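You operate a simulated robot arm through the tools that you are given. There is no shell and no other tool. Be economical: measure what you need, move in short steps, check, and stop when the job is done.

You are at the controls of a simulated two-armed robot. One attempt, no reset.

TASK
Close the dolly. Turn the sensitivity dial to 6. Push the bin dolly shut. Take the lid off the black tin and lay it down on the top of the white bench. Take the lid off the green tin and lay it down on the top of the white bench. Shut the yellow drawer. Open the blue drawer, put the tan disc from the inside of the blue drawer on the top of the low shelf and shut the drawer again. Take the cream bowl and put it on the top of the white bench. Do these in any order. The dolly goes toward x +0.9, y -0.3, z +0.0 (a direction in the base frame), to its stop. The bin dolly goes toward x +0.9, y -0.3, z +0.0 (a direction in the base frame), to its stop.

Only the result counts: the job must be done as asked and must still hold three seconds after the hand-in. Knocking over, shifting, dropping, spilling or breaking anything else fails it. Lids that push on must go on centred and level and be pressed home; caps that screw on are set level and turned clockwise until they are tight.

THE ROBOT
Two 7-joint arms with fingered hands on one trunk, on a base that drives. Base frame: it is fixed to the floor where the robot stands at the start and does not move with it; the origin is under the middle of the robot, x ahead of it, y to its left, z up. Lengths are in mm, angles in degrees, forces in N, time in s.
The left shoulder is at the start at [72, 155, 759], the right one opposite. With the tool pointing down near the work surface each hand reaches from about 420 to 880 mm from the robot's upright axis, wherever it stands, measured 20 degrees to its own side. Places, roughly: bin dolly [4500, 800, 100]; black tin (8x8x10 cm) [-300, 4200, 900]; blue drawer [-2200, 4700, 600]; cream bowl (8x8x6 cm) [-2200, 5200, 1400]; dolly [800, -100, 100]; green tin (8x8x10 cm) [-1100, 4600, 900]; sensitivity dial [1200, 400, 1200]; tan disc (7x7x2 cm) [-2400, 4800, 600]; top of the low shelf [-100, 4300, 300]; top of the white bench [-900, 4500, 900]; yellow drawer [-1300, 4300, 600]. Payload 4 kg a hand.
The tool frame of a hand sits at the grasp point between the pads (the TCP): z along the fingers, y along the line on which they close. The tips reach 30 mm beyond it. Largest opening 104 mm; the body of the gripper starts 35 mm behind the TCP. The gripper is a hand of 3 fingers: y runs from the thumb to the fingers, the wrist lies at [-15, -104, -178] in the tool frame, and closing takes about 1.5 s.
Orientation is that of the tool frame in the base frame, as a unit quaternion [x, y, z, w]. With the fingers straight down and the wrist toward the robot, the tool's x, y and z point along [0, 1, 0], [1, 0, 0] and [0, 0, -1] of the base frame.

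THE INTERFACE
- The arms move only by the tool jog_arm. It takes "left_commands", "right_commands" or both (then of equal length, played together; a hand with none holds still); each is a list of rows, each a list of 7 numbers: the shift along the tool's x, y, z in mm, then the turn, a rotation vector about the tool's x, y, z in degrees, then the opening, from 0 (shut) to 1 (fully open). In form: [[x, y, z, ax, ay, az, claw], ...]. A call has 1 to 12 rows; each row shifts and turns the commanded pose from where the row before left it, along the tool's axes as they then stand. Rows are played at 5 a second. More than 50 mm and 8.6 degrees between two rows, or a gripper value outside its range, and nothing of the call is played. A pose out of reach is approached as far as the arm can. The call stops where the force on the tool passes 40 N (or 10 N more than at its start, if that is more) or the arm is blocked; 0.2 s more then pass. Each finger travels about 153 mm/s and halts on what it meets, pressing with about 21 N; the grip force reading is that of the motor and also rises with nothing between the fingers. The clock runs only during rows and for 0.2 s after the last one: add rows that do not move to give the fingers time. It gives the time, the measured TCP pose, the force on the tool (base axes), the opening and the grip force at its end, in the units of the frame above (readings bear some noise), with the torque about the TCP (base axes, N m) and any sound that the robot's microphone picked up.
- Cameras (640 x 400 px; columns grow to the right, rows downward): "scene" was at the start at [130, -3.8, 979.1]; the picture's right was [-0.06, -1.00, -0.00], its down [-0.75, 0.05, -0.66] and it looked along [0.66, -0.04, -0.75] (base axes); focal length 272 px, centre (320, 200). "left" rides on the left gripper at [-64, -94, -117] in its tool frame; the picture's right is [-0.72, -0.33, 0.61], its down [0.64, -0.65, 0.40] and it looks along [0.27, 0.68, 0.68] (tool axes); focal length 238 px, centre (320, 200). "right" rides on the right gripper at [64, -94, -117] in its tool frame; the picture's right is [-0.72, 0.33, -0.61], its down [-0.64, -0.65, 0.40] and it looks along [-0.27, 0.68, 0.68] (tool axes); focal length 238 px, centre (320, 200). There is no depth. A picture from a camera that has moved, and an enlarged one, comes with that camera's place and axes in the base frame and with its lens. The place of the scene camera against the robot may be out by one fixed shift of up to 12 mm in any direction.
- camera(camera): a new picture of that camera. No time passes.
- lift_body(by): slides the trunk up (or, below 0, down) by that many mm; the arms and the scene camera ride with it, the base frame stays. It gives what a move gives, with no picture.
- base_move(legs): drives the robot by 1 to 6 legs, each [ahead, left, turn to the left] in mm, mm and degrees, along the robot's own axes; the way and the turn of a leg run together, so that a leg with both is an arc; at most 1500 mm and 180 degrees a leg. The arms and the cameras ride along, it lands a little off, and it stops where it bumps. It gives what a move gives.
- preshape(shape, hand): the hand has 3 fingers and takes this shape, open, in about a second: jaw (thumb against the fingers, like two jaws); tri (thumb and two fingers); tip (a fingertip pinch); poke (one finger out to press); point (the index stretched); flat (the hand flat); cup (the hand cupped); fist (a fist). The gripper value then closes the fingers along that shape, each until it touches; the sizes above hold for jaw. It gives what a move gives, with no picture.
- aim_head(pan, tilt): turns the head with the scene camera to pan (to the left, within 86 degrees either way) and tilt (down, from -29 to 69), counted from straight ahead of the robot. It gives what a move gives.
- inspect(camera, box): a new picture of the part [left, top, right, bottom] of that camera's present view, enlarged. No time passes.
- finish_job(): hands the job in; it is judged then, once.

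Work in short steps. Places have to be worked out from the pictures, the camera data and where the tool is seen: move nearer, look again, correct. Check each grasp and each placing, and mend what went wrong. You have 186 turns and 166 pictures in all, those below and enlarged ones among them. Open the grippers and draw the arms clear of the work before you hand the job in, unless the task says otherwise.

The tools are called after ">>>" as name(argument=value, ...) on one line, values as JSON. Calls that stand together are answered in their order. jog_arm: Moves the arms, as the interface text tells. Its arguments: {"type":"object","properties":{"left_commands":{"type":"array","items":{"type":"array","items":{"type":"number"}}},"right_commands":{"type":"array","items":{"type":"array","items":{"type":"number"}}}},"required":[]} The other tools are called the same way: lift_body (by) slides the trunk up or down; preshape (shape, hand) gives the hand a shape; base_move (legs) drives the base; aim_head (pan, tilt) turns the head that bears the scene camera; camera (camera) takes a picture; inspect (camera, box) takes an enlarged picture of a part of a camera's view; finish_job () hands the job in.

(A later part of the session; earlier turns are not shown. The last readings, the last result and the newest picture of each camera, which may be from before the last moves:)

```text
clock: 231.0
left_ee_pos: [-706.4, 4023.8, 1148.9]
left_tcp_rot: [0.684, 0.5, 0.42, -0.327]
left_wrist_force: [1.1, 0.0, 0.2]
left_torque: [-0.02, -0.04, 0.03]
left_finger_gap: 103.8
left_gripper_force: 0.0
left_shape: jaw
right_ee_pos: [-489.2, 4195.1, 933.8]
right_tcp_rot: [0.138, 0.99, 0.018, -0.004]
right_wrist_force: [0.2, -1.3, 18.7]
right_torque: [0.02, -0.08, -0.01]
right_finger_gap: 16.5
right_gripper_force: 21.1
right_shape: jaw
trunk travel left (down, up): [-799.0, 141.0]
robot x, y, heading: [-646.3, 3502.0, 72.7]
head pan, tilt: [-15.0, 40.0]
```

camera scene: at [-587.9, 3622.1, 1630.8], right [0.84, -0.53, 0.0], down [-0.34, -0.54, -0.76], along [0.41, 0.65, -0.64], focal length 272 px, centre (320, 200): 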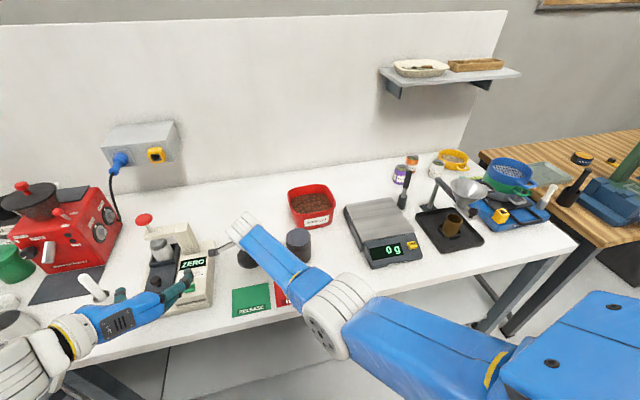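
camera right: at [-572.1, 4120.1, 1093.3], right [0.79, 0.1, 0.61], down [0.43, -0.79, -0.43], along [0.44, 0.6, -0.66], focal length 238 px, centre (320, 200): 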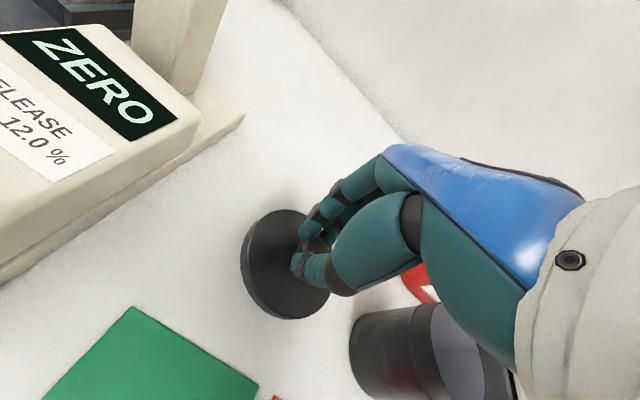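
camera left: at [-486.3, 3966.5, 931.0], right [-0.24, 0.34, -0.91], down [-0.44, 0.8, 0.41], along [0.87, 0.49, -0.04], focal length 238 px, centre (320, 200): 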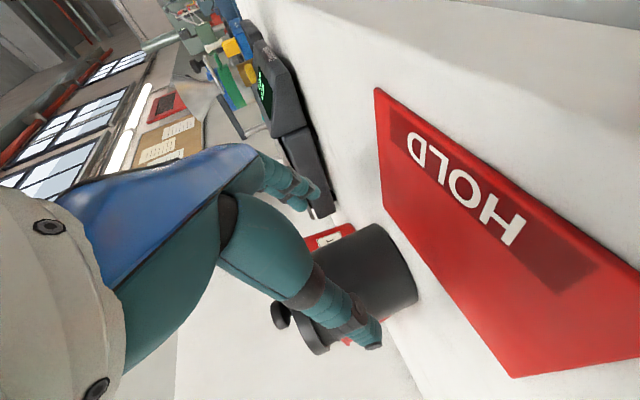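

Contact. I release and rise.

>>> jog_arm(right_commands=[[0, 0, -2, 0, 0, 0, 0.1], [0, 0, 0, 0, 0, 0, 0.3], [0, 0, 0, 0, 0, 0, 0.6], [0, 0, 0, 0, 0, 0, 0.6], [0, 0, -40, 0, 0, 0, 0.6], [0, 0, -45, 0, 0, 0, 0.6], [0, 0, -45, 0, 0, 0, 0.6], [0, 0, -45, 0, 0, 0, 0.6], [-30, -20, -30, 0, 0, 0, 0.6], [-40, -20, 0, 0, 0, 0, 1]])

>>> camera(camera="scene")

```text
clock: 233.2
left_ee_pos: [-704.3, 4026.1, 1148.0]
left_tcp_rot: [0.684, 0.501, 0.419, -0.326]
left_wrist_force: [0.9, 0.3, 0.1]
left_torque: [0.0, -0.01, 0.02]
left_finger_gap: 103.8
left_gripper_force: 0.0
left_shape: jaw
right_ee_pos: [-443.8, 4260.8, 1103.2]
right_tcp_rot: [0.14, 0.99, 0.012, -0.005]
right_wrist_force: [0.1, -0.1, 0.0]
right_torque: [0.01, 0.01, -0.01]
right_finger_gap: 103.6
right_gripper_force: 0.1
right_shape: jaw
right hand out of reach, approached as far as the arm can: row 5, 6, 7, 8, 9, 10
trunk travel left (down, up): [-799.0, 141.0]
robot x, y, heading: [-650.5, 3497.9, 72.6]
head pan, tilt: [-15.0, 40.0]
```

```text
66 pictures are left
camera scene: at [-588.5, 3624.7, 1614.6], right [0.85, -0.53, 0.0], down [-0.34, -0.55, -0.76], along [0.41, 0.64, -0.65], focal length 272 px, centre (320, 200)
```

scene: 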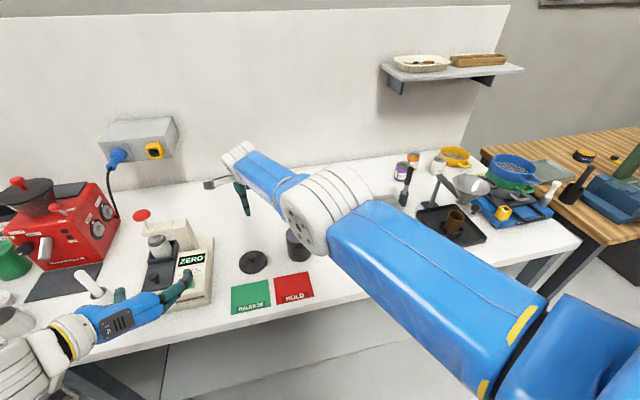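

The lid lies on the bench. I pull the right arm back and check the bench.

>>> jog_arm(right_commands=[[0, -20, -30, 0, 0, 0, 1], [0, -40, -20, 0, 0, 0, 1], [0, -45, 0, 0, 0, 0, 1], [0, -45, 0, 0, 0, 0, 1], [-30, -35, 0, 0, 0, 0, 1], [-40, -20, 0, 0, 0, 0, 1], [-45, 0, 0, 0, 0, 0, 1], [-45, 0, 0, 0, 0, 0, 1]])

>>> camera(camera="scene")

```text
clock: 235.0
left_ee_pos: [-703.0, 4024.1, 1148.7]
left_tcp_rot: [0.685, 0.5, 0.419, -0.325]
left_wrist_force: [0.6, 0.2, 0.6]
left_torque: [-0.04, 0.01, 0.02]
left_finger_gap: 104.0
left_gripper_force: 0.0
left_shape: jaw
right_ee_pos: [-379.8, 4262.0, 1110.1]
right_tcp_rot: [0.14, 0.99, 0.013, -0.005]
right_wrist_force: [0.0, 0.6, -0.9]
right_torque: [0.0, 0.03, 0.04]
right_finger_gap: 104.0
right_gripper_force: 0.0
right_shape: jaw
right hand out of reach, approached as far as the arm can: row 1, 2, 3, 4, 5, 6, 7, 8
trunk travel left (down, up): [-799.0, 141.0]
robot x, y, heading: [-653.7, 3495.1, 72.6]
head pan, tilt: [-15.0, 40.0]
```

```text
65 pictures are left
camera scene: at [-587.7, 3623.1, 1614.7], right [0.85, -0.53, 0.0], down [-0.34, -0.55, -0.76], along [0.41, 0.65, -0.65], focal length 272 px, centre (320, 200)
```

scene: 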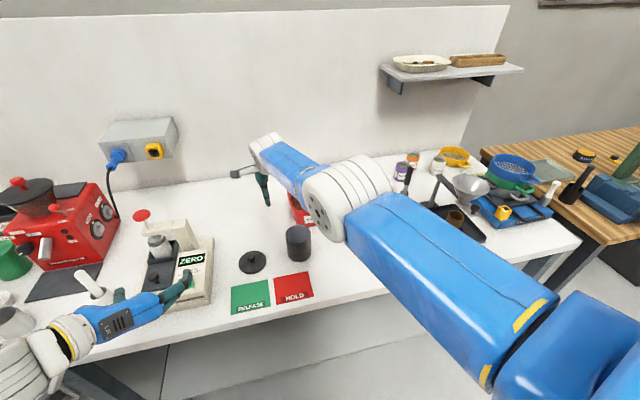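

The arm lags behind its command. I give it still rows to see if it converges.

>>> jog_arm(right_commands=[[0, 0, 0, 0, 0, 0, 1], [0, 0, 0, 0, 0, 0, 1], [0, 0, 0, 0, 0, 0, 1], [0, 0, 0, 0, 0, 0, 1]])

```text
clock: 236.0
left_ee_pos: [-706.3, 4025.1, 1146.9]
left_tcp_rot: [0.684, 0.5, 0.419, -0.326]
left_wrist_force: [-0.5, 0.1, -0.5]
left_torque: [0.0, 0.01, -0.01]
left_finger_gap: 104.0
left_gripper_force: 0.0
left_shape: jaw
right_ee_pos: [-381.4, 4260.9, 1109.4]
right_tcp_rot: [0.138, 0.99, 0.014, -0.005]
right_wrist_force: [0.0, -0.1, 0.1]
right_torque: [0.0, 0.02, -0.02]
right_finger_gap: 103.8
right_gripper_force: 0.2
right_shape: jaw
trunk travel left (down, up): [-799.0, 141.0]
robot x, y, heading: [-650.9, 3495.2, 72.7]
head pan, tilt: [-15.0, 40.0]
```

Command seems reset to the measured pose. I try raising and then retracting in small moves.

>>> jog_arm(right_commands=[[0, 0, -20, 0, 0, 0, 1], [0, 0, -20, 0, 0, 0, 1], [-20, 0, -20, 0, 0, 0, 1], [-20, 0, -20, 0, 0, 0, 1], [-20, -10, -20, 0, 0, 0, 1], [-20, -10, 0, 0, 0, 0, 1], [0, 0, 0, 0, 0, 0, 1]])

```text
clock: 237.6
left_ee_pos: [-706.1, 4025.8, 1147.9]
left_tcp_rot: [0.684, 0.5, 0.419, -0.326]
left_wrist_force: [0.8, -0.6, 0.1]
left_torque: [-0.03, -0.02, 0.01]
left_finger_gap: 103.6
left_gripper_force: 0.1
left_shape: jaw
right_ee_pos: [-306.6, 4266.2, 1203.7]
right_tcp_rot: [0.139, 0.99, 0.013, -0.004]
right_wrist_force: [-0.4, -0.1, -0.5]
right_torque: [-0.01, 0.0, 0.0]
right_finger_gap: 103.8
right_gripper_force: 0.0
right_shape: jaw
right hand out of reach, approached as far as the arm can: row 1, 3, 4, 5, 6
trunk travel left (down, up): [-799.0, 141.0]
robot x, y, heading: [-647.3, 3498.1, 72.7]
head pan, tilt: [-15.0, 40.0]
```

>>> jog_arm(right_commands=[[0, -30, -20, 0, 0, 0, 1], [0, -40, -20, 0, 0, 0, 1], [0, -40, -20, 0, 0, 0, 1], [0, -40, 0, 0, 0, 0, 1], [0, -40, 0, 0, 0, 0, 1], [0, 0, 0, 0, 0, 0, 1]])

>>> camera(camera="scene")

```text
clock: 239.0
left_ee_pos: [-705.5, 4024.3, 1149.3]
left_tcp_rot: [0.684, 0.5, 0.42, -0.326]
left_wrist_force: [0.9, -0.1, -1.4]
left_torque: [0.0, -0.04, 0.01]
left_finger_gap: 103.5
left_gripper_force: 0.0
left_shape: jaw
right_ee_pos: [-331.0, 4267.3, 1268.8]
right_tcp_rot: [0.139, 0.99, 0.014, -0.004]
right_wrist_force: [0.1, -0.3, -0.3]
right_torque: [-0.02, -0.02, -0.02]
right_finger_gap: 104.0
right_gripper_force: 0.0
right_shape: jaw
right hand out of reach, approached as far as the arm can: row 1, 2, 3, 4, 5
trunk travel left (down, up): [-799.0, 141.0]
robot x, y, heading: [-650.6, 3500.0, 72.9]
head pan, tilt: [-15.0, 40.0]
```

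```text
64 pictures are left
camera scene: at [-590.8, 3623.5, 1614.8], right [0.84, -0.53, 0.0], down [-0.34, -0.55, -0.76], along [0.41, 0.65, -0.64], focal length 272 px, centre (320, 200)
```

scene: 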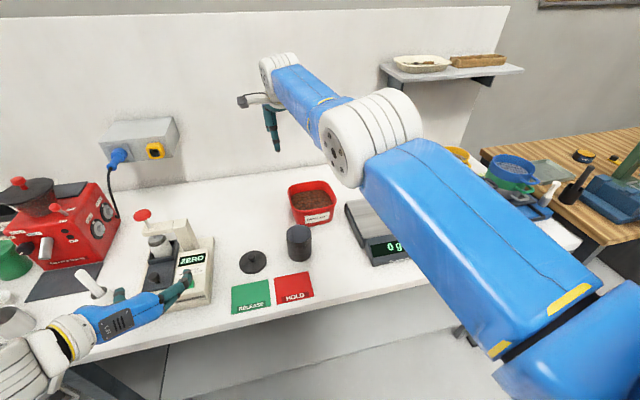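

The arm is straight (singular). I wiggle the hand's pitch to bend the elbow while pulling inward.

>>> jog_arm(right_commands=[[0, -10, 0, -8, 0, 0, 1], [0, -20, 0, -8, 0, 0, 1], [0, -30, 0, -8, 0, 0, 1], [0, -40, 0, -8, 0, 0, 1], [0, -40, 0, 0, 0, 0, 1], [0, 0, 0, 0, 0, 0, 1]])

```text
clock: 240.4
left_ee_pos: [-705.7, 4026.2, 1148.7]
left_tcp_rot: [0.684, 0.501, 0.419, -0.325]
left_wrist_force: [0.2, -0.3, 0.9]
left_torque: [0.02, -0.03, -0.03]
left_finger_gap: 103.8
left_gripper_force: 0.1
left_shape: jaw
right_ee_pos: [-348.3, 4338.3, 1208.7]
right_tcp_rot: [0.134, 0.948, 0.287, 0.034]
right_wrist_force: [-0.2, -0.2, 0.4]
right_torque: [0.01, 0.0, 0.01]
right_finger_gap: 103.8
right_gripper_force: 0.1
right_shape: jaw
right hand out of reach, approached as far as the arm can: row 1, 2, 3, 4, 5
trunk travel left (down, up): [-799.0, 141.0]
robot x, y, heading: [-650.8, 3500.1, 72.6]
head pan, tilt: [-15.0, 40.0]
```

>>> jog_arm(right_commands=[[0, 0, -20, 8, 0, 0, 1], [0, 0, -20, 8, 0, 0, 1], [0, -20, -20, 8, 0, 0, 1], [0, -30, -20, 8, 0, 0, 1], [0, -40, 0, 8, 0, 0, 1], [0, -40, 0, 8, 0, 0, 1], [0, -40, 0, 0, 0, 0, 1], [0, -40, 0, 0, 0, 0, 1], [0, 0, 0, 0, 0, 0, 1]])

>>> camera(camera="scene")

```text
clock: 242.4
left_ee_pos: [-703.9, 4026.1, 1147.8]
left_tcp_rot: [0.684, 0.5, 0.419, -0.326]
left_wrist_force: [0.4, -0.8, 0.4]
left_torque: [-0.01, -0.01, -0.02]
left_finger_gap: 103.5
left_gripper_force: 0.1
left_shape: jaw
right_ee_pos: [-409.8, 4107.2, 1293.2]
right_tcp_rot: [0.137, 0.983, -0.123, -0.024]
right_wrist_force: [-0.3, -0.1, 0.0]
right_torque: [0.0, 0.01, -0.01]
right_finger_gap: 104.0
right_gripper_force: 0.0
right_shape: jaw
right hand out of reach, approached as far as the arm can: row 1, 2
trunk travel left (down, up): [-799.0, 141.0]
robot x, y, heading: [-649.1, 3500.6, 72.8]
head pan, tilt: [-15.0, 40.0]
```

```text
63 pictures are left
camera scene: at [-587.9, 3622.9, 1614.7], right [0.84, -0.53, 0.0], down [-0.34, -0.55, -0.76], along [0.41, 0.65, -0.64], focal length 272 px, centre (320, 200)
```

scene: 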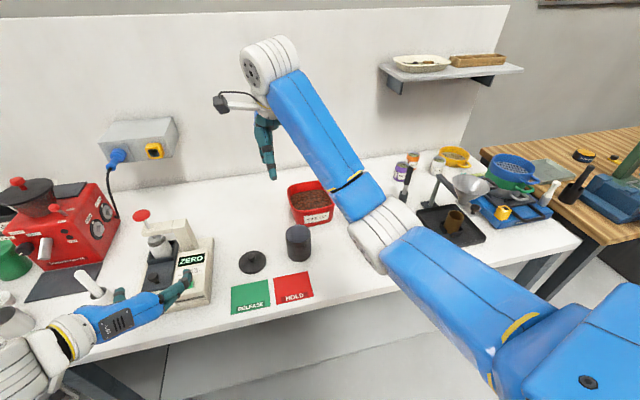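

Free again; lid and tin are fine. I level the right hand and pull it in, then back off and go left to the yellow drawer, lowering the trunk (left hand shut, pointing ahead for pushing).

>>> jog_arm(right_commands=[[0, 0, 0, -7.2, 0, 0, 1], [0, 0, 0, -7.2, 0, 0, 1], [-40, -20, 0, 0, 0, 0, 1], [-40, -20, 0, 0, 0, 0, 1], [-40, -20, 0, 0, 0, 0, 1], [-40, -20, 0, 0, 0, 0, 1], [-40, 0, 0, 0, 0, 0, 1]], left_commands=[[0, 0, 0, 0, 0, 0, 0], [0, 0, 0, 0, 0, 0, 0], [0, 0, 0, 0, 0, 0, 0], [0, 0, 0, 0, 0, 0, 0], [0, 0, 0, 0, 0, 0, 0], [0, 0, 0, 0, 0, 0, 0], [0, 0, 0, 0, 0, 0, 0]])

>>> base_move(legs=[[-320, 0, 0], [0, 630, 0]])

>>> lift_body(by=-400)

>>> aim_head(pan=15, tilt=35)

>>> camera(camera="scene")

```text
clock: 244.0
left_ee_pos: [-703.2, 4025.4, 1148.8]
left_tcp_rot: [0.684, 0.5, 0.418, -0.326]
left_wrist_force: [0.3, 0.4, 0.3]
left_torque: [-0.03, -0.02, 0.0]
left_finger_gap: 0.1
left_gripper_force: 20.9
left_shape: jaw
right_ee_pos: [-240.5, 3974.7, 1290.9]
right_tcp_rot: [0.138, 0.99, 0.0, -0.008]
right_wrist_force: [0.2, -0.4, 0.7]
right_torque: [-0.03, -0.02, 0.01]
right_finger_gap: 103.9
right_gripper_force: 0.1
right_shape: jaw
trunk travel left (down, up): [-799.0, 141.0]
robot x, y, heading: [-647.0, 3504.2, 72.5]
head pan, tilt: [-15.0, 40.0]
```

```text
clock: 249.3
left_ee_pos: [-1395.1, 3910.3, 1150.0]
left_tcp_rot: [0.688, 0.495, 0.421, -0.323]
left_wrist_force: [0.4, -1.0, 1.2]
left_torque: [-0.02, 0.03, 0.01]
left_finger_gap: 0.0
left_gripper_force: 21.2
left_shape: jaw
right_ee_pos: [-933.1, 3852.3, 1290.7]
right_tcp_rot: [0.147, 0.989, 0.001, -0.007]
right_wrist_force: [-0.9, 0.1, -0.7]
right_torque: [-0.03, 0.01, -0.02]
right_finger_gap: 103.9
right_gripper_force: 0.0
right_shape: jaw
trunk travel left (down, up): [-799.0, 141.0]
robot x, y, heading: [-1351.4, 3379.2, 71.9]
head pan, tilt: [-15.0, 40.0]
```

```text
clock: 253.1
left_ee_pos: [-1398.0, 3910.3, 748.5]
left_tcp_rot: [0.687, 0.495, 0.422, -0.324]
left_wrist_force: [0.0, -0.6, -0.4]
left_torque: [-0.03, 0.01, 0.01]
left_finger_gap: 0.0
left_gripper_force: 21.5
left_shape: jaw
right_ee_pos: [-936.6, 3851.4, 890.6]
right_tcp_rot: [0.146, 0.989, 0.0, -0.006]
right_wrist_force: [0.4, 0.0, 0.4]
right_torque: [0.0, 0.0, 0.0]
right_finger_gap: 103.8
right_gripper_force: 0.1
right_shape: jaw
trunk travel left (down, up): [-399.0, 541.0]
robot x, y, heading: [-1346.9, 3379.6, 72.0]
head pan, tilt: [-15.0, 40.0]
```

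```text
clock: 254.1
left_ee_pos: [-1397.9, 3909.4, 749.3]
left_tcp_rot: [0.688, 0.495, 0.421, -0.322]
left_wrist_force: [-0.4, 0.4, 0.0]
left_torque: [-0.01, -0.01, -0.04]
left_finger_gap: 0.0
left_gripper_force: 20.7
left_shape: jaw
right_ee_pos: [-937.4, 3852.1, 892.2]
right_tcp_rot: [0.147, 0.989, 0.001, -0.006]
right_wrist_force: [-0.7, 0.1, -0.2]
right_torque: [-0.01, 0.02, 0.01]
right_finger_gap: 103.7
right_gripper_force: 0.0
right_shape: jaw
trunk travel left (down, up): [-399.0, 541.0]
robot x, y, heading: [-1345.6, 3383.4, 71.9]
head pan, tilt: [15.0, 35.0]
```

```text
62 pictures are left
camera scene: at [-1328.8, 3521.4, 1222.4], right [1.0, -0.06, 0.0], down [-0.03, -0.57, -0.82], along [0.05, 0.82, -0.58], focal length 272 px, centre (320, 200)
```

scene: 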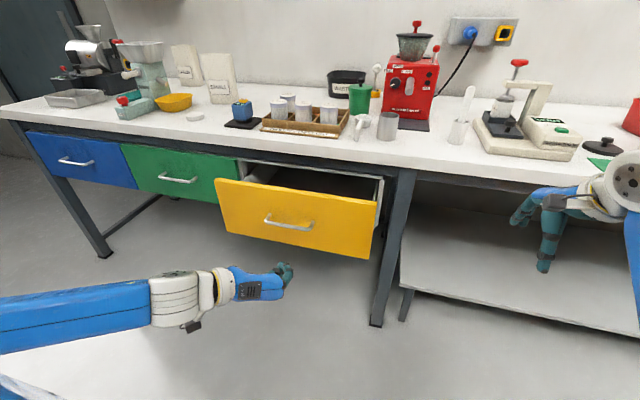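

I take the left hand camera's view for drawer depth.

>>> camera(camera="left")

```text
61 pictures are left
camera left: at [-1527.2, 3811.2, 745.4], right [-0.26, 0.33, -0.91], down [-0.42, 0.81, 0.42], along [0.87, 0.49, -0.07], focal length 238 px, centre (320, 200)
```

left: 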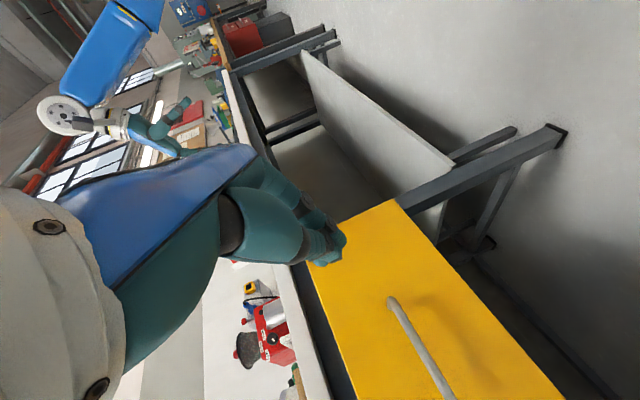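

Drawer front: bottom right corner ≈(-1149,4100,574), top ≈755. The closed left hand is aligned just above the handle; I raise the right hand, drive 150 ahead, then push with the arm.

>>> jog_arm(right_commands=[[0, -20, -45, 0, 0, 0, 1], [0, -20, -45, 0, 0, 0, 1], [0, 0, -45, 0, 0, 0, 1], [0, 0, -45, 0, 0, 0, 1]])

>>> base_move(legs=[[150, 0, 0]])

>>> jog_arm(left_commands=[[8, 0, 18, 0, 0, 0, 0], [8, 0, 18, 0, 0, 0, 0], [8, 0, 18, 0, 0, 0, 0], [8, 0, 18, 0, 0, 0, 0], [8, 0, 18, 0, 0, 0, 0], [8, 0, 18, 0, 0, 0, 0], [8, 0, 18, 0, 0, 0, 0], [8, 0, 18, 0, 0, 0, 0]])

>>> camera(camera="scene")

```text
clock: 255.1
left_ee_pos: [-1398.0, 3908.0, 749.0]
left_tcp_rot: [0.687, 0.495, 0.423, -0.323]
left_wrist_force: [-0.5, 0.3, 0.7]
left_torque: [0.02, -0.01, -0.01]
left_finger_gap: 0.0
left_gripper_force: 20.9
left_shape: jaw
right_ee_pos: [-947.8, 3812.7, 1074.2]
right_tcp_rot: [0.146, 0.989, 0.0, -0.005]
right_wrist_force: [0.1, 1.3, 0.2]
right_torque: [0.02, 0.03, 0.02]
right_finger_gap: 103.9
right_gripper_force: 0.1
right_shape: jaw
trunk travel left (down, up): [-399.0, 541.0]
robot x, y, heading: [-1350.0, 3381.7, 71.8]
head pan, tilt: [15.0, 35.0]
```

```text
clock: 256.4
left_ee_pos: [-1345.8, 4050.7, 747.9]
left_tcp_rot: [0.689, 0.492, 0.424, -0.321]
left_wrist_force: [0.6, -0.1, -0.2]
left_torque: [0.02, 0.01, 0.01]
left_finger_gap: 0.1
left_gripper_force: 20.7
left_shape: jaw
right_ee_pos: [-896.3, 3951.4, 1073.1]
right_tcp_rot: [0.151, 0.989, 0.0, -0.006]
right_wrist_force: [0.8, -1.0, -0.1]
right_torque: [-0.02, -0.01, -0.06]
right_finger_gap: 104.2
right_gripper_force: 0.1
right_shape: jaw
trunk travel left (down, up): [-399.0, 541.0]
robot x, y, heading: [-1303.0, 3522.4, 71.6]
head pan, tilt: [15.0, 35.0]
```

```text
clock: 258.2
left_ee_pos: [-1295.7, 4201.6, 744.9]
left_tcp_rot: [0.69, 0.492, 0.423, -0.322]
left_wrist_force: [0.0, 0.0, 0.5]
left_torque: [0.01, 0.02, -0.01]
left_finger_gap: 0.1
left_gripper_force: 20.8
left_shape: jaw
right_ee_pos: [-895.6, 3951.0, 1073.1]
right_tcp_rot: [0.15, 0.989, 0.001, -0.006]
right_wrist_force: [-0.8, -0.1, 0.0]
right_torque: [0.02, 0.02, 0.02]
right_finger_gap: 104.0
right_gripper_force: 0.0
right_shape: jaw
trunk travel left (down, up): [-399.0, 541.0]
robot x, y, heading: [-1301.5, 3527.3, 71.4]
head pan, tilt: [15.0, 35.0]
```

```text
60 pictures are left
camera scene: at [-1279.5, 3664.0, 1222.2], right [1.0, -0.06, 0.0], down [-0.04, -0.57, -0.82], along [0.05, 0.82, -0.58], focal length 272 px, centre (320, 200)
```

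scene: 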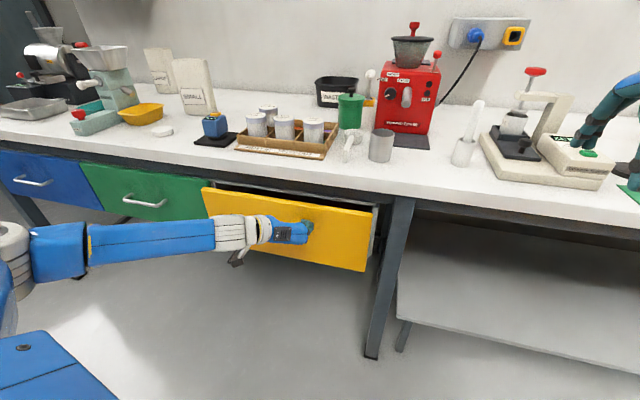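

It slides shut. I continue pushing.

>>> jog_arm(left_commands=[[6, 0, 14, 0, 0, 0, 0], [6, 0, 14, 0, 0, 0, 0], [6, 0, 14, 0, 0, 0, 0], [6, 0, 14, 0, 0, 0, 0], [6, 0, 14, 0, 0, 0, 0], [6, 0, 14, 0, 0, 0, 0]])

>>> camera(camera="scene")

```text
clock: 259.3
left_ee_pos: [-1274.6, 4246.5, 741.1]
left_tcp_rot: [0.694, 0.489, 0.426, -0.313]
left_wrist_force: [-6.0, -16.4, 6.0]
left_torque: [0.16, 0.0, 0.14]
left_finger_gap: 0.2
left_gripper_force: 20.9
left_shape: jaw
right_ee_pos: [-896.6, 3947.9, 1075.3]
right_tcp_rot: [0.15, 0.989, 0.003, -0.006]
right_wrist_force: [-0.3, 0.8, -0.5]
right_torque: [-0.06, -0.01, -0.01]
right_finger_gap: 103.7
right_gripper_force: 0.1
right_shape: jaw
trunk travel left (down, up): [-399.0, 541.0]
robot x, y, heading: [-1300.9, 3520.8, 71.2]
head pan, tilt: [15.0, 35.0]
stopped in row 5 (left hand): the force on the tool passed its limit (the readings are from after the stop); the commanded pose is now the measured one
```

```text
59 pictures are left
camera scene: at [-1279.6, 3660.6, 1222.7], right [1.0, -0.06, 0.0], down [-0.04, -0.57, -0.82], along [0.05, 0.82, -0.57], focal length 272 px, centre (320, 200)
```

scene: 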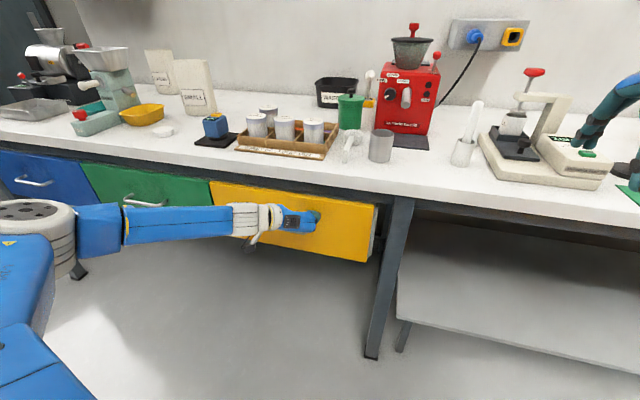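

Resistance reached; I push again to check it's at its stop, then look closely.

>>> jog_arm(left_commands=[[-4, 0, -9, 0, 0, 0, 0], [4, 0, 9, 0, 0, 0, 0], [4, 0, 8, 0, 0, 0, 0], [4, 0, 8, 0, 0, 0, 0], [4, 0, 8, 0, 0, 0, 0]])

>>> jog_arm(left_commands=[[-10, 0, -30, 0, 0, 0, 0], [-15, 0, -40, 0, 0, 0, 0], [-15, -10, -40, 0, 0, 0, 0]])

>>> inspect(camera="scene", box=[60, 130, 420, 290])

```text
clock: 260.1
left_ee_pos: [-1273.0, 4246.6, 736.4]
left_tcp_rot: [0.697, 0.489, 0.425, -0.307]
left_wrist_force: [-9.0, -24.0, 6.7]
left_torque: [0.15, -0.01, 0.09]
left_finger_gap: 0.1
left_gripper_force: 20.5
left_shape: jaw
right_ee_pos: [-897.9, 3945.4, 1075.9]
right_tcp_rot: [0.15, 0.989, 0.003, -0.004]
right_wrist_force: [0.6, 0.7, -0.1]
right_torque: [0.0, -0.01, -0.04]
right_finger_gap: 103.9
right_gripper_force: 0.1
right_shape: jaw
trunk travel left (down, up): [-399.0, 541.0]
robot x, y, heading: [-1303.3, 3524.1, 71.6]
head pan, tilt: [15.0, 35.0]
stopped in row 4 (left hand): the force on the tool passed its limit (the readings are from after the stop); the commanded pose is now the measured one
```

```text
clock: 260.9
left_ee_pos: [-1323.6, 4143.2, 748.7]
left_tcp_rot: [0.696, 0.49, 0.424, -0.31]
left_wrist_force: [0.1, -0.4, 1.2]
left_torque: [0.0, -0.02, -0.01]
left_finger_gap: 0.0
left_gripper_force: 21.0
left_shape: jaw
right_ee_pos: [-897.2, 3946.5, 1075.6]
right_tcp_rot: [0.15, 0.989, 0.003, -0.005]
right_wrist_force: [0.8, 0.3, 0.1]
right_torque: [0.02, 0.0, -0.02]
right_finger_gap: 103.8
right_gripper_force: 0.0
right_shape: jaw
trunk travel left (down, up): [-399.0, 541.0]
robot x, y, heading: [-1301.6, 3523.0, 71.3]
head pan, tilt: [15.0, 35.0]
```

```text
1.78 times, centred on (240, 210) of scene
camera zoom: at [-1281.4, 3662.1, 1222.5], right [1.0, -0.06, 0.0], down [-0.04, -0.57, -0.82], along [0.05, 0.82, -0.57], focal length 483 px, centre (462, 182)
```

zoom: 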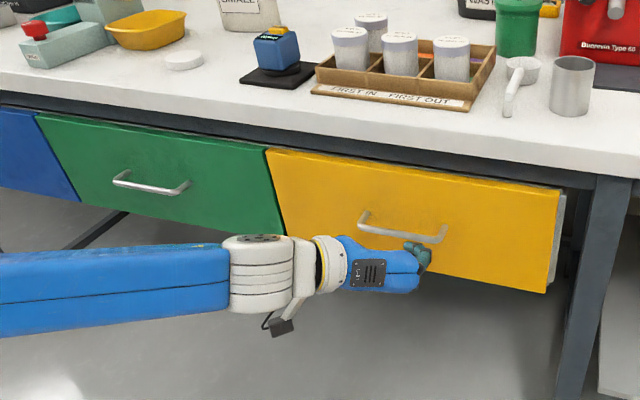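

The yellow drawer is flush. Next the green tin: it's hemmed in, so I'll lift it by its knob to a free front spot, unlid it there as with the black one, and return it. First raise the trunk and tuck the left hand.

>>> lift_body(by=270)

>>> jog_arm(left_commands=[[10, -20, -40, 0, 0, 0, 0.5], [20, -20, -35, 0, 0, 0, 1], [20, -20, -35, 0, 0, 0, 1], [30, -20, -30, 0, 0, 0, 1], [40, 0, -20, 0, 0, 0, 1], [30, 0, -20, 0, 0, 0, 1]])

>>> base_move(legs=[[300, 220, 1]])

>>> aim_head(pan=-8, tilt=40)

>>> camera(camera="scene")

>>> camera(camera="right")

```text
clock: 263.6
left_ee_pos: [-1322.9, 4143.8, 1018.8]
left_tcp_rot: [0.696, 0.49, 0.423, -0.309]
left_wrist_force: [0.0, -0.1, 0.2]
left_torque: [-0.01, -0.02, 0.0]
left_finger_gap: 0.1
left_gripper_force: 21.0
left_shape: jaw
right_ee_pos: [-897.1, 3947.7, 1344.7]
right_tcp_rot: [0.15, 0.989, 0.002, -0.006]
right_wrist_force: [0.2, -0.1, -0.1]
right_torque: [-0.02, 0.03, 0.02]
right_finger_gap: 103.5
right_gripper_force: 0.0
right_shape: jaw
trunk travel left (down, up): [-669.0, 271.0]
robot x, y, heading: [-1301.3, 3525.6, 71.4]
head pan, tilt: [15.0, 35.0]
```

```text
clock: 265.0
left_ee_pos: [-1420.0, 4083.1, 1223.3]
left_tcp_rot: [0.697, 0.492, 0.421, -0.309]
left_wrist_force: [0.2, 0.6, 1.1]
left_torque: [0.0, -0.01, 0.01]
left_finger_gap: 103.9
left_gripper_force: 0.0
left_shape: jaw
left hand out of reach, approached as far as the arm can: row 4
right_ee_pos: [-898.9, 3945.6, 1346.4]
right_tcp_rot: [0.149, 0.989, 0.003, -0.005]
right_wrist_force: [-0.1, 0.2, 0.2]
right_torque: [0.05, 0.02, 0.02]
right_finger_gap: 103.8
right_gripper_force: 0.0
right_shape: jaw
trunk travel left (down, up): [-669.0, 271.0]
robot x, y, heading: [-1299.6, 3521.0, 71.2]
head pan, tilt: [15.0, 35.0]
```

```text
clock: 267.4
left_ee_pos: [-1542.0, 4429.4, 1224.9]
left_tcp_rot: [0.69, 0.498, 0.419, -0.316]
left_wrist_force: [0.7, -0.4, 0.4]
left_torque: [0.01, 0.01, -0.01]
left_finger_gap: 104.0
left_gripper_force: 0.0
left_shape: jaw
right_ee_pos: [-1020.1, 4306.8, 1345.3]
right_tcp_rot: [0.137, 0.99, 0.004, -0.007]
right_wrist_force: [-0.7, -0.1, -0.3]
right_torque: [0.02, 0.03, 0.06]
right_finger_gap: 104.0
right_gripper_force: 0.1
right_shape: jaw
trunk travel left (down, up): [-669.0, 271.0]
robot x, y, heading: [-1417.1, 3872.3, 73.0]
head pan, tilt: [15.0, 35.0]
```

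```text
clock: 268.2
left_ee_pos: [-1543.7, 4431.3, 1224.2]
left_tcp_rot: [0.69, 0.499, 0.419, -0.315]
left_wrist_force: [0.2, -0.9, 0.1]
left_torque: [-0.02, -0.01, -0.02]
left_finger_gap: 103.9
left_gripper_force: 0.0
left_shape: jaw
right_ee_pos: [-1022.1, 4309.5, 1345.1]
right_tcp_rot: [0.138, 0.99, 0.003, -0.006]
right_wrist_force: [0.4, -0.1, -0.1]
right_torque: [0.01, -0.02, 0.03]
right_finger_gap: 104.2
right_gripper_force: 0.1
right_shape: jaw
trunk travel left (down, up): [-669.0, 271.0]
robot x, y, heading: [-1417.5, 3873.3, 73.1]
head pan, tilt: [-8.0, 40.0]
```

```text
57 pictures are left
camera scene: at [-1364.4, 4004.6, 1484.8], right [0.91, -0.42, 0.0], down [-0.27, -0.58, -0.76], along [0.32, 0.69, -0.64], focal length 272 px, centre (320, 200)
```

scene: 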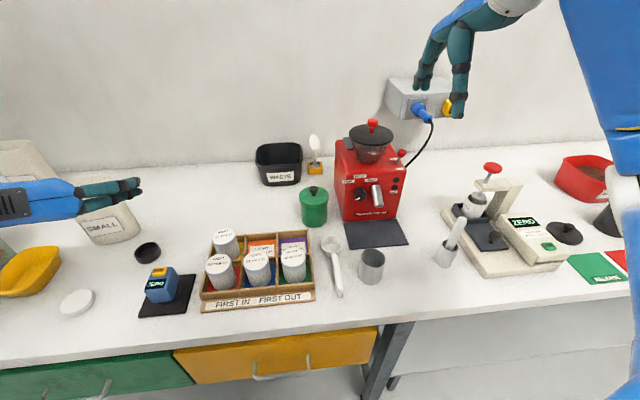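

```text
56 pictures are left
camera right: at [-1107.5, 4236.2, 1461.8], right [0.79, 0.11, 0.61], down [0.43, -0.8, -0.41], along [0.44, 0.59, -0.68], focal length 238 px, centre (320, 200)
```

right: 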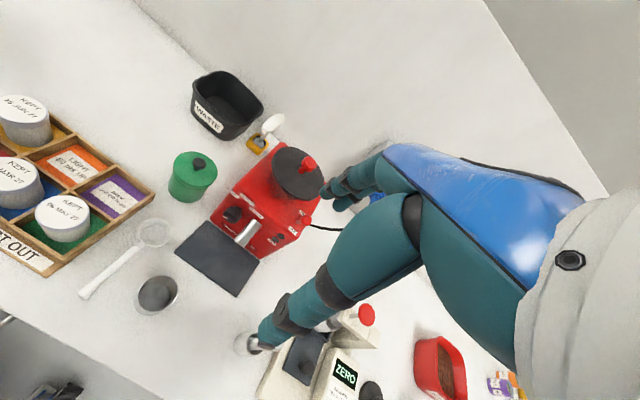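

Knob ≈(-1121,4558). I move the right hand over it and down to about 70 mm above.

>>> jog_arm(right_commands=[[27, 35.4, 0, 0, 0, 0, 0.5], [27, 35.4, 0, 0, 0, 0, 0.5], [27, 35.4, 0, 0, 0, 0, 0.5], [27, 35.4, 0, 0, 0, 0, 0.5], [27, 35.4, 0, 0, 0, 0, 0.5], [27, 35.4, 0, 0, 0, 0, 0.5], [0, 0, 45, 0, 0, 0, 0.5], [0, 0, 45, 0, 0, 0, 0.5], [0, 0, 45, 0, 0, 0, 0.5], [0, 0, 45, 0, 0, 0, 0.5], [0, 0, 45, 0, 0, 0, 0.5], [0, 0, 20, 0, 0, 0, 0.5]])

>>> camera(camera="right")

```text
clock: 270.9
left_ee_pos: [-1544.5, 4432.8, 1224.4]
left_tcp_rot: [0.69, 0.499, 0.419, -0.314]
left_wrist_force: [0.3, 0.1, -0.4]
left_torque: [-0.02, 0.01, -0.03]
left_finger_gap: 103.9
left_gripper_force: 0.0
left_shape: jaw
right_ee_pos: [-1122.7, 4560.4, 1104.5]
right_tcp_rot: [0.137, 0.99, 0.004, -0.004]
right_wrist_force: [0.3, 0.4, -0.5]
right_torque: [-0.01, -0.02, -0.01]
right_finger_gap: 52.3
right_gripper_force: 0.0
right_shape: jaw
trunk travel left (down, up): [-669.0, 271.0]
robot x, y, heading: [-1416.1, 3874.5, 72.9]
head pan, tilt: [-8.0, 40.0]
```

```text
55 pictures are left
camera right: at [-1209.3, 4486.9, 1221.8], right [0.79, 0.11, 0.61], down [0.43, -0.8, -0.41], along [0.44, 0.59, -0.68], focal length 238 px, centre (320, 200)
```

right: 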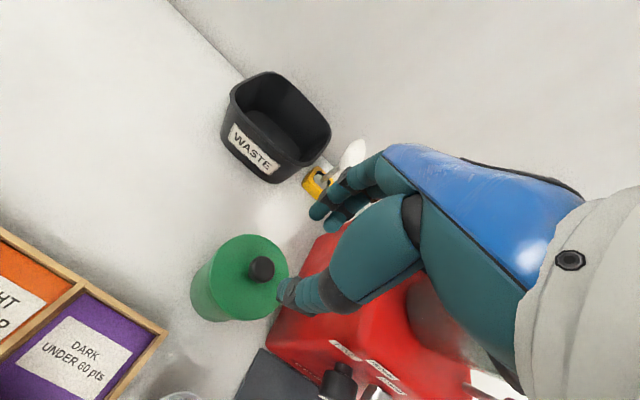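

Aligned within 3 mm. I lower and grip the knob.

>>> jog_arm(right_commands=[[2, -2, 27, 0, 0, 0, 0.5], [0, 0, 27, 0, 0, 0, 0.5], [0, 0, 27, 0, 0, 0, 0.5], [0, 0, 0, 0, 0, 0, 0.3], [0, 0, 0, 0, 0, 0, 0.1], [0, 0, 0, 0, 0, 0, 0], [0, 0, 0, 0, 0, 0, 0], [0, 0, 0, 0, 0, 0, 0]])

>>> inspect(camera="right", box=[180, 170, 360, 330])

```text
clock: 272.6
left_ee_pos: [-1546.4, 4433.7, 1224.1]
left_tcp_rot: [0.69, 0.5, 0.419, -0.314]
left_wrist_force: [-0.4, -0.3, -0.2]
left_torque: [0.03, -0.02, -0.04]
left_finger_gap: 103.7
left_gripper_force: 0.1
left_shape: jaw
right_ee_pos: [-1126.0, 4556.0, 1020.8]
right_tcp_rot: [0.137, 0.991, 0.002, -0.005]
right_wrist_force: [-0.1, -0.1, -0.3]
right_torque: [0.01, 0.01, 0.0]
right_finger_gap: 17.4
right_gripper_force: 21.2
right_shape: jaw
trunk travel left (down, up): [-669.0, 271.0]
robot x, y, heading: [-1416.2, 3876.5, 73.0]
head pan, tilt: [-8.0, 40.0]
```

```text
2.50 times, centred on (270, 250) of right
camera zoom: at [-1212.6, 4482.6, 1138.4], right [0.79, 0.11, 0.61], down [0.44, -0.8, -0.41], along [0.44, 0.59, -0.68], focal length 596 px, centre (445, 75)
```

zoom: 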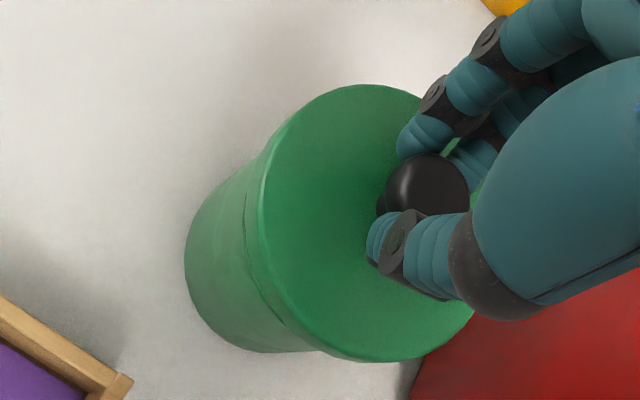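

Gripped. I lift the tin straight up ~210 mm.

>>> jog_arm(right_commands=[[0, 0, -10, 0, 0, 0, 0], [0, 0, -20, 0, 0, 0, 0], [0, 0, -30, 0, 0, 0, 0], [0, 0, -30, 0, 0, 0, 0], [0, 0, -30, 0, 0, 0, 0], [0, 0, -30, 0, 0, 0, 0], [0, 0, -30, 0, 0, 0, 0], [0, 0, -30, 0, 0, 0, 0]])

>>> camera(camera="scene")

```text
clock: 274.4
left_ee_pos: [-1547.8, 4432.4, 1224.1]
left_tcp_rot: [0.689, 0.499, 0.42, -0.314]
left_wrist_force: [-0.4, -0.1, -0.3]
left_torque: [-0.01, 0.03, -0.04]
left_finger_gap: 103.8
left_gripper_force: 0.0
left_shape: jaw
right_ee_pos: [-1125.7, 4556.8, 1232.1]
right_tcp_rot: [0.138, 0.99, 0.003, -0.004]
right_wrist_force: [1.4, 0.0, -0.7]
right_torque: [0.01, -0.01, 0.0]
right_finger_gap: 17.6
right_gripper_force: 20.8
right_shape: jaw
trunk travel left (down, up): [-669.0, 271.0]
robot x, y, heading: [-1415.7, 3879.1, 72.8]
head pan, tilt: [-8.0, 40.0]
```

```text
53 pictures are left
camera scene: at [-1368.0, 4005.3, 1484.8], right [0.91, -0.42, 0.0], down [-0.27, -0.58, -0.76], along [0.33, 0.69, -0.64], focal length 272 px, centre (320, 200)
```

scene: 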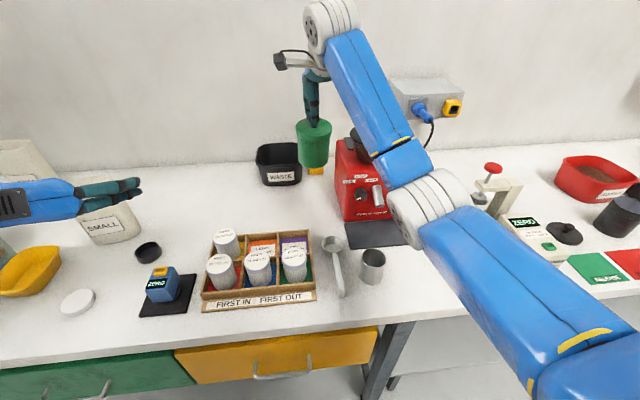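

The tin hangs free. I'll unlid it in mid-air: the left hand swings in front of it at body height.

>>> jog_arm(left_commands=[[-1.1, 36.5, 13.8, 0, 0, 0, 1], [-1.1, 36.5, 13.8, 0, 0, 0, 1], [-1.1, 36.5, 13.8, 0, 0, 0, 1], [-1.1, 36.5, 13.8, 0, 0, 0, 1], [-1.1, 36.5, 13.8, 0, 0, 0, 1], [-1.1, 36.5, 13.8, 0, 0, 0, 1], [-1.1, 36.5, 13.8, 0, 0, 0, 1], [-1.1, 36.5, 13.8, 0, 0, 0, 1], [-1.1, 36.5, 13.8, 0, 0, 0, 1], [-1.1, 36.5, 13.8, 0, 0, 0, 1]])

>>> camera(camera="left")

>>> camera(camera="scene")

```text
clock: 276.6
left_ee_pos: [-1292.0, 4461.3, 1259.6]
left_tcp_rot: [0.691, 0.498, 0.419, -0.313]
left_wrist_force: [0.5, 0.2, -0.6]
left_torque: [0.05, 0.02, 0.03]
left_finger_gap: 103.8
left_gripper_force: 0.1
left_shape: jaw
left hand out of reach, approached as far as the arm can: row 4, 5, 6, 7, 8, 9, 10
right_ee_pos: [-1125.2, 4557.2, 1231.5]
right_tcp_rot: [0.137, 0.991, 0.003, -0.005]
right_wrist_force: [0.5, 0.2, -1.7]
right_torque: [0.02, 0.01, 0.0]
right_finger_gap: 17.6
right_gripper_force: 21.0
right_shape: jaw
trunk travel left (down, up): [-669.0, 271.0]
robot x, y, heading: [-1418.5, 3876.0, 73.1]
head pan, tilt: [-8.0, 40.0]
```

```text
52 pictures are left
camera left: at [-1421.4, 4363.0, 1258.2], right [-0.26, 0.31, -0.91], down [-0.42, 0.82, 0.4], along [0.87, 0.48, -0.08], focal length 238 px, centre (320, 200)
```

left: 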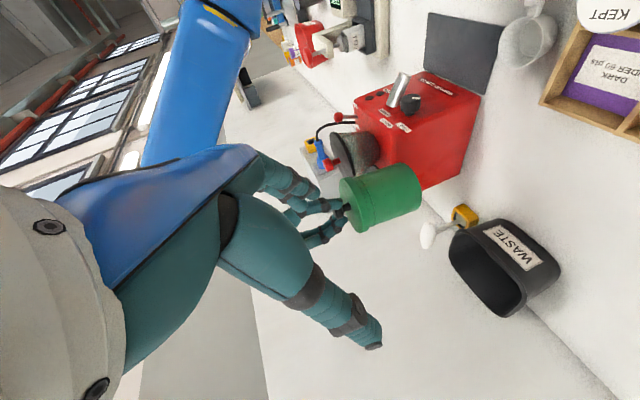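

```text
51 pictures are left
camera scene: at [-1366.7, 4006.1, 1484.8], right [0.91, -0.42, 0.0], down [-0.27, -0.58, -0.76], along [0.33, 0.69, -0.64], focal length 272 px, centre (320, 200)
```

scene: 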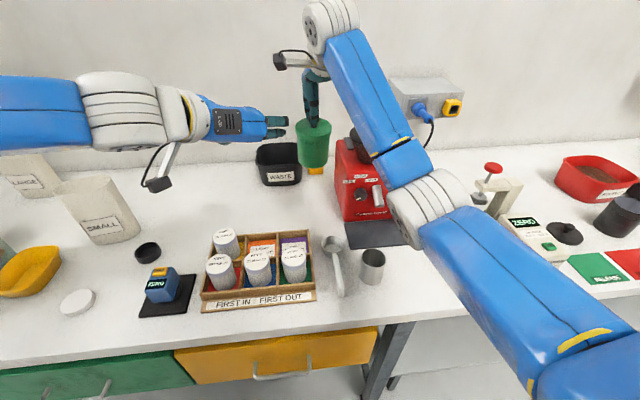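

The left arm is too close/high for that pose. I raise the trunk 130 and lower both hands relative to it.

>>> lift_body(by=130)

>>> jog_arm(right_commands=[[0, 0, 25, 0, 0, 0, 0], [0, 0, 25, 0, 0, 0, 0], [0, 0, 25, 0, 0, 0, 0], [0, 0, 25, 0, 0, 0, 0], [0, 0, 25, 0, 0, 0, 0], [0, 0, 25, 0, 0, 0, 0], [0, 0, 25, 0, 0, 0, 0], [0, 0, 25, 0, 0, 0, 0], [0, 0, 25, 0, 0, 0, 0], [0, 0, 0, 0, 0, 0, 0]], left_commands=[[-32.8, 15, 18.1, 0, 0, 0, 1], [-32.8, 15, 18.1, 0, 0, 0, 1], [-32.8, 15, 18.1, 0, 0, 0, 1], [-32.8, 15, 18.1, 0, 0, 0, 1], [-32.8, 15, 18.1, 0, 0, 0, 1], [-32.8, 15, 18.1, 0, 0, 0, 1], [-32.8, 15, 18.1, 0, 0, 0, 1], [-32.8, 15, 18.1, 0, 0, 0, 1], [-32.8, 15, 18.1, 0, 0, 0, 1], [0, 0, 0, 0, 0, 0, 1]])

>>> camera(camera="scene")

>>> camera(camera="left")

```text
clock: 278.2
left_ee_pos: [-1290.7, 4462.3, 1389.4]
left_tcp_rot: [0.691, 0.499, 0.418, -0.314]
left_wrist_force: [0.5, -0.2, 0.1]
left_torque: [0.0, 0.0, -0.01]
left_finger_gap: 104.0
left_gripper_force: 0.0
left_shape: jaw
right_ee_pos: [-1125.4, 4557.8, 1362.2]
right_tcp_rot: [0.138, 0.99, 0.003, -0.005]
right_wrist_force: [0.3, -0.1, -1.6]
right_torque: [-0.03, -0.03, -0.02]
right_finger_gap: 17.8
right_gripper_force: 20.8
right_shape: jaw
trunk travel left (down, up): [-799.0, 141.0]
robot x, y, heading: [-1416.9, 3874.8, 73.0]
head pan, tilt: [-8.0, 40.0]
```

```text
clock: 280.4
left_ee_pos: [-1290.9, 4460.2, 1390.0]
left_tcp_rot: [0.691, 0.498, 0.419, -0.314]
left_wrist_force: [0.1, 0.0, -0.2]
left_torque: [0.0, 0.04, -0.03]
left_finger_gap: 103.8
left_gripper_force: 0.1
left_shape: jaw
left hand out of reach, approached as far as the arm can: row 1, 2, 3, 4, 5, 6, 7, 8, 9
right_ee_pos: [-1128.4, 4559.1, 1138.1]
right_tcp_rot: [0.137, 0.991, 0.002, -0.005]
right_wrist_force: [-0.2, -0.2, -0.4]
right_torque: [-0.01, -0.01, 0.01]
right_finger_gap: 17.3
right_gripper_force: 21.3
right_shape: jaw
trunk travel left (down, up): [-799.0, 141.0]
robot x, y, heading: [-1414.9, 3874.6, 72.7]
head pan, tilt: [-8.0, 40.0]
```

```text
50 pictures are left
camera scene: at [-1365.9, 4006.6, 1614.7], right [0.91, -0.42, 0.0], down [-0.27, -0.58, -0.76], along [0.33, 0.69, -0.65], focal length 272 px, centre (320, 200)
```

scene: 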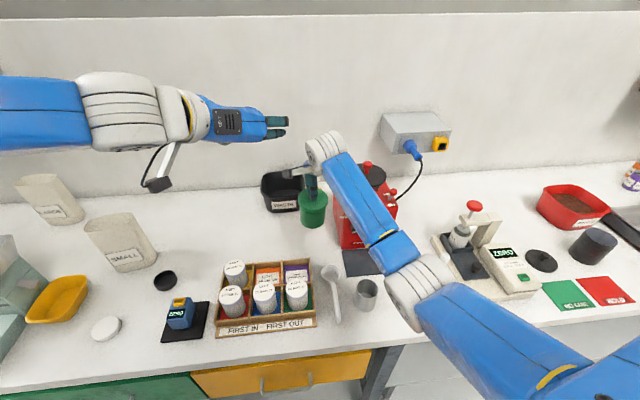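

```text
49 pictures are left
camera left: at [-1420.9, 4363.3, 1388.1], right [-0.26, 0.32, -0.91], down [-0.42, 0.82, 0.4], along [0.87, 0.48, -0.08], focal length 238 px, centre (320, 200)
```

left: 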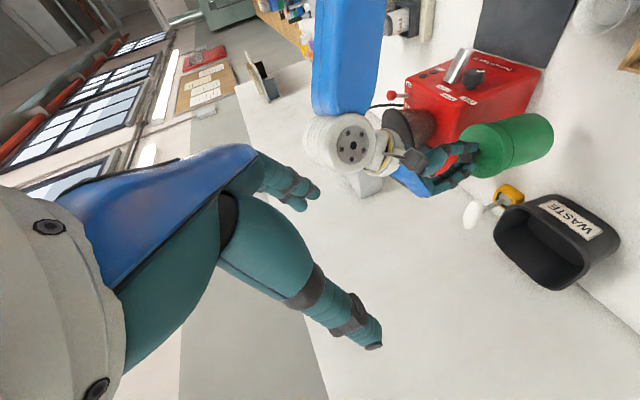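

The left arm is stuck in that configuration; I move it back to the left, where it was fine.

>>> jog_arm(left_commands=[[0, -35, -15, 0, 0, 0, 1], [0, -35, -15, 0, 0, 0, 1], [0, -35, -15, 0, 0, 0, 1], [0, -35, -15, 0, 0, 0, 1], [0, -35, 0, 0, 0, 0, 1], [0, 0, 0, 0, 0, 0, 1]])

>>> jog_arm(left_commands=[[-35, 0, 17, 0, 0, 0, 1], [-35, 0, 17, 0, 0, 0, 1], [-35, 0, 17, 0, 0, 0, 1], [-35, 0, 17, 0, 0, 0, 1], [-35, 0, 17, 0, 0, 0, 1], [0, 0, 0, 0, 0, 0, 1]])

```text
clock: 281.8
left_ee_pos: [-1477.5, 4463.1, 1419.3]
left_tcp_rot: [0.691, 0.499, 0.419, -0.313]
left_wrist_force: [-0.3, -0.6, -0.8]
left_torque: [-0.01, 0.02, 0.01]
left_finger_gap: 103.9
left_gripper_force: 0.0
left_shape: jaw
right_ee_pos: [-1129.5, 4560.1, 1139.3]
right_tcp_rot: [0.138, 0.99, 0.002, -0.005]
right_wrist_force: [0.0, -0.5, -0.4]
right_torque: [0.0, -0.02, -0.02]
right_finger_gap: 17.7
right_gripper_force: 21.0
right_shape: jaw
trunk travel left (down, up): [-799.0, 141.0]
robot x, y, heading: [-1416.6, 3873.5, 73.1]
head pan, tilt: [-8.0, 40.0]
```

```text
clock: 283.2
left_ee_pos: [-1482.1, 4459.4, 1224.4]
left_tcp_rot: [0.691, 0.498, 0.418, -0.315]
left_wrist_force: [0.7, 0.2, -0.5]
left_torque: [-0.03, 0.02, -0.01]
left_finger_gap: 103.7
left_gripper_force: 0.1
left_shape: jaw
right_ee_pos: [-1128.6, 4560.3, 1139.1]
right_tcp_rot: [0.138, 0.99, 0.003, -0.005]
right_wrist_force: [0.2, 1.0, -0.3]
right_torque: [-0.01, 0.0, 0.02]
right_finger_gap: 17.4
right_gripper_force: 21.0
right_shape: jaw
trunk travel left (down, up): [-799.0, 141.0]
robot x, y, heading: [-1416.2, 3872.9, 72.9]
head pan, tilt: [-8.0, 40.0]
```

Unstuck. I lower first, then swing right to the standoff in front of the tin.

>>> jog_arm(left_commands=[[-36, 0, 18, 0, 0, 0, 1], [-36, 0, 18, 0, 0, 0, 1], [-36, 0, 18, 0, 0, 0, 1], [-0.9, 34.3, 9.7, 0, 0, 0, 1], [-0.9, 34.3, 9.7, 0, 0, 0, 1], [-0.9, 34.3, 9.7, 0, 0, 0, 1], [-0.9, 34.3, 9.7, 0, 0, 0, 1], [-0.9, 34.3, 9.7, 0, 0, 0, 1], [-0.9, 34.3, 9.7, 0, 0, 0, 1], [-0.9, 34.3, 9.7, 0, 0, 0, 1], [-0.9, 34.3, 9.7, 0, 0, 0, 1], [-0.9, 34.3, 9.7, 0, 0, 0, 1]])

>>> camera(camera="left")

>>> camera(camera="scene")

```text
clock: 285.8
left_ee_pos: [-1333.3, 4390.8, 1254.4]
left_tcp_rot: [0.692, 0.499, 0.418, -0.314]
left_wrist_force: [-0.1, -0.1, 0.1]
left_torque: [0.02, -0.01, 0.01]
left_finger_gap: 103.7
left_gripper_force: 0.1
left_shape: jaw
left hand out of reach, approached as far as the arm can: row 3, 4, 5, 6, 7, 8, 9, 10, 11, 12
right_ee_pos: [-1128.7, 4559.5, 1138.9]
right_tcp_rot: [0.138, 0.99, 0.002, -0.005]
right_wrist_force: [-0.6, -0.3, -0.7]
right_torque: [-0.01, 0.01, -0.01]
right_finger_gap: 17.6
right_gripper_force: 21.3
right_shape: jaw
trunk travel left (down, up): [-799.0, 141.0]
robot x, y, heading: [-1416.2, 3875.2, 72.9]
head pan, tilt: [-8.0, 40.0]
```

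```text
48 pictures are left
camera left: at [-1463.2, 4293.2, 1252.5], right [-0.26, 0.31, -0.91], down [-0.42, 0.82, 0.4], along [0.87, 0.48, -0.08], focal length 238 px, centre (320, 200)
```

left: 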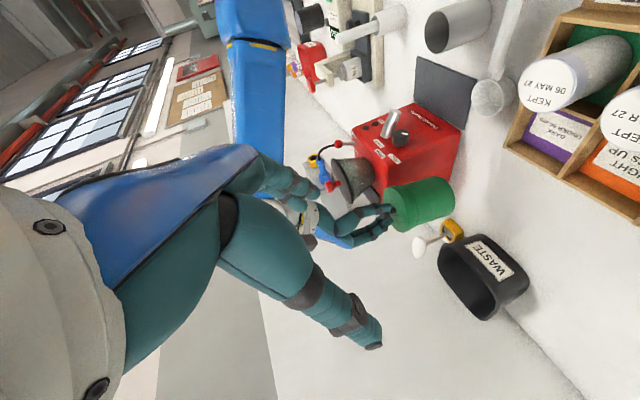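

```text
47 pictures are left
camera scene: at [-1365.5, 4006.2, 1614.7], right [0.91, -0.42, 0.0], down [-0.27, -0.58, -0.76], along [0.32, 0.69, -0.65], focal length 272 px, centre (320, 200)
```

scene: 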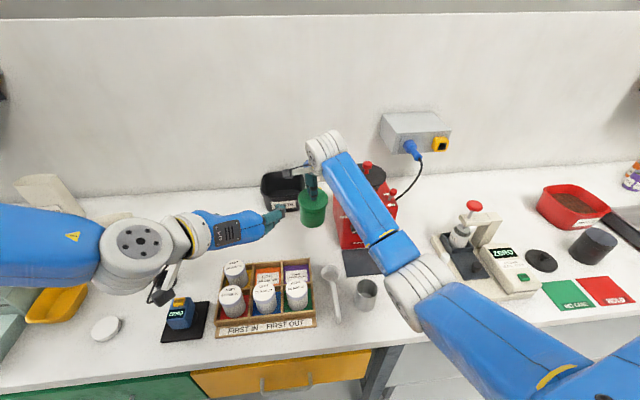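

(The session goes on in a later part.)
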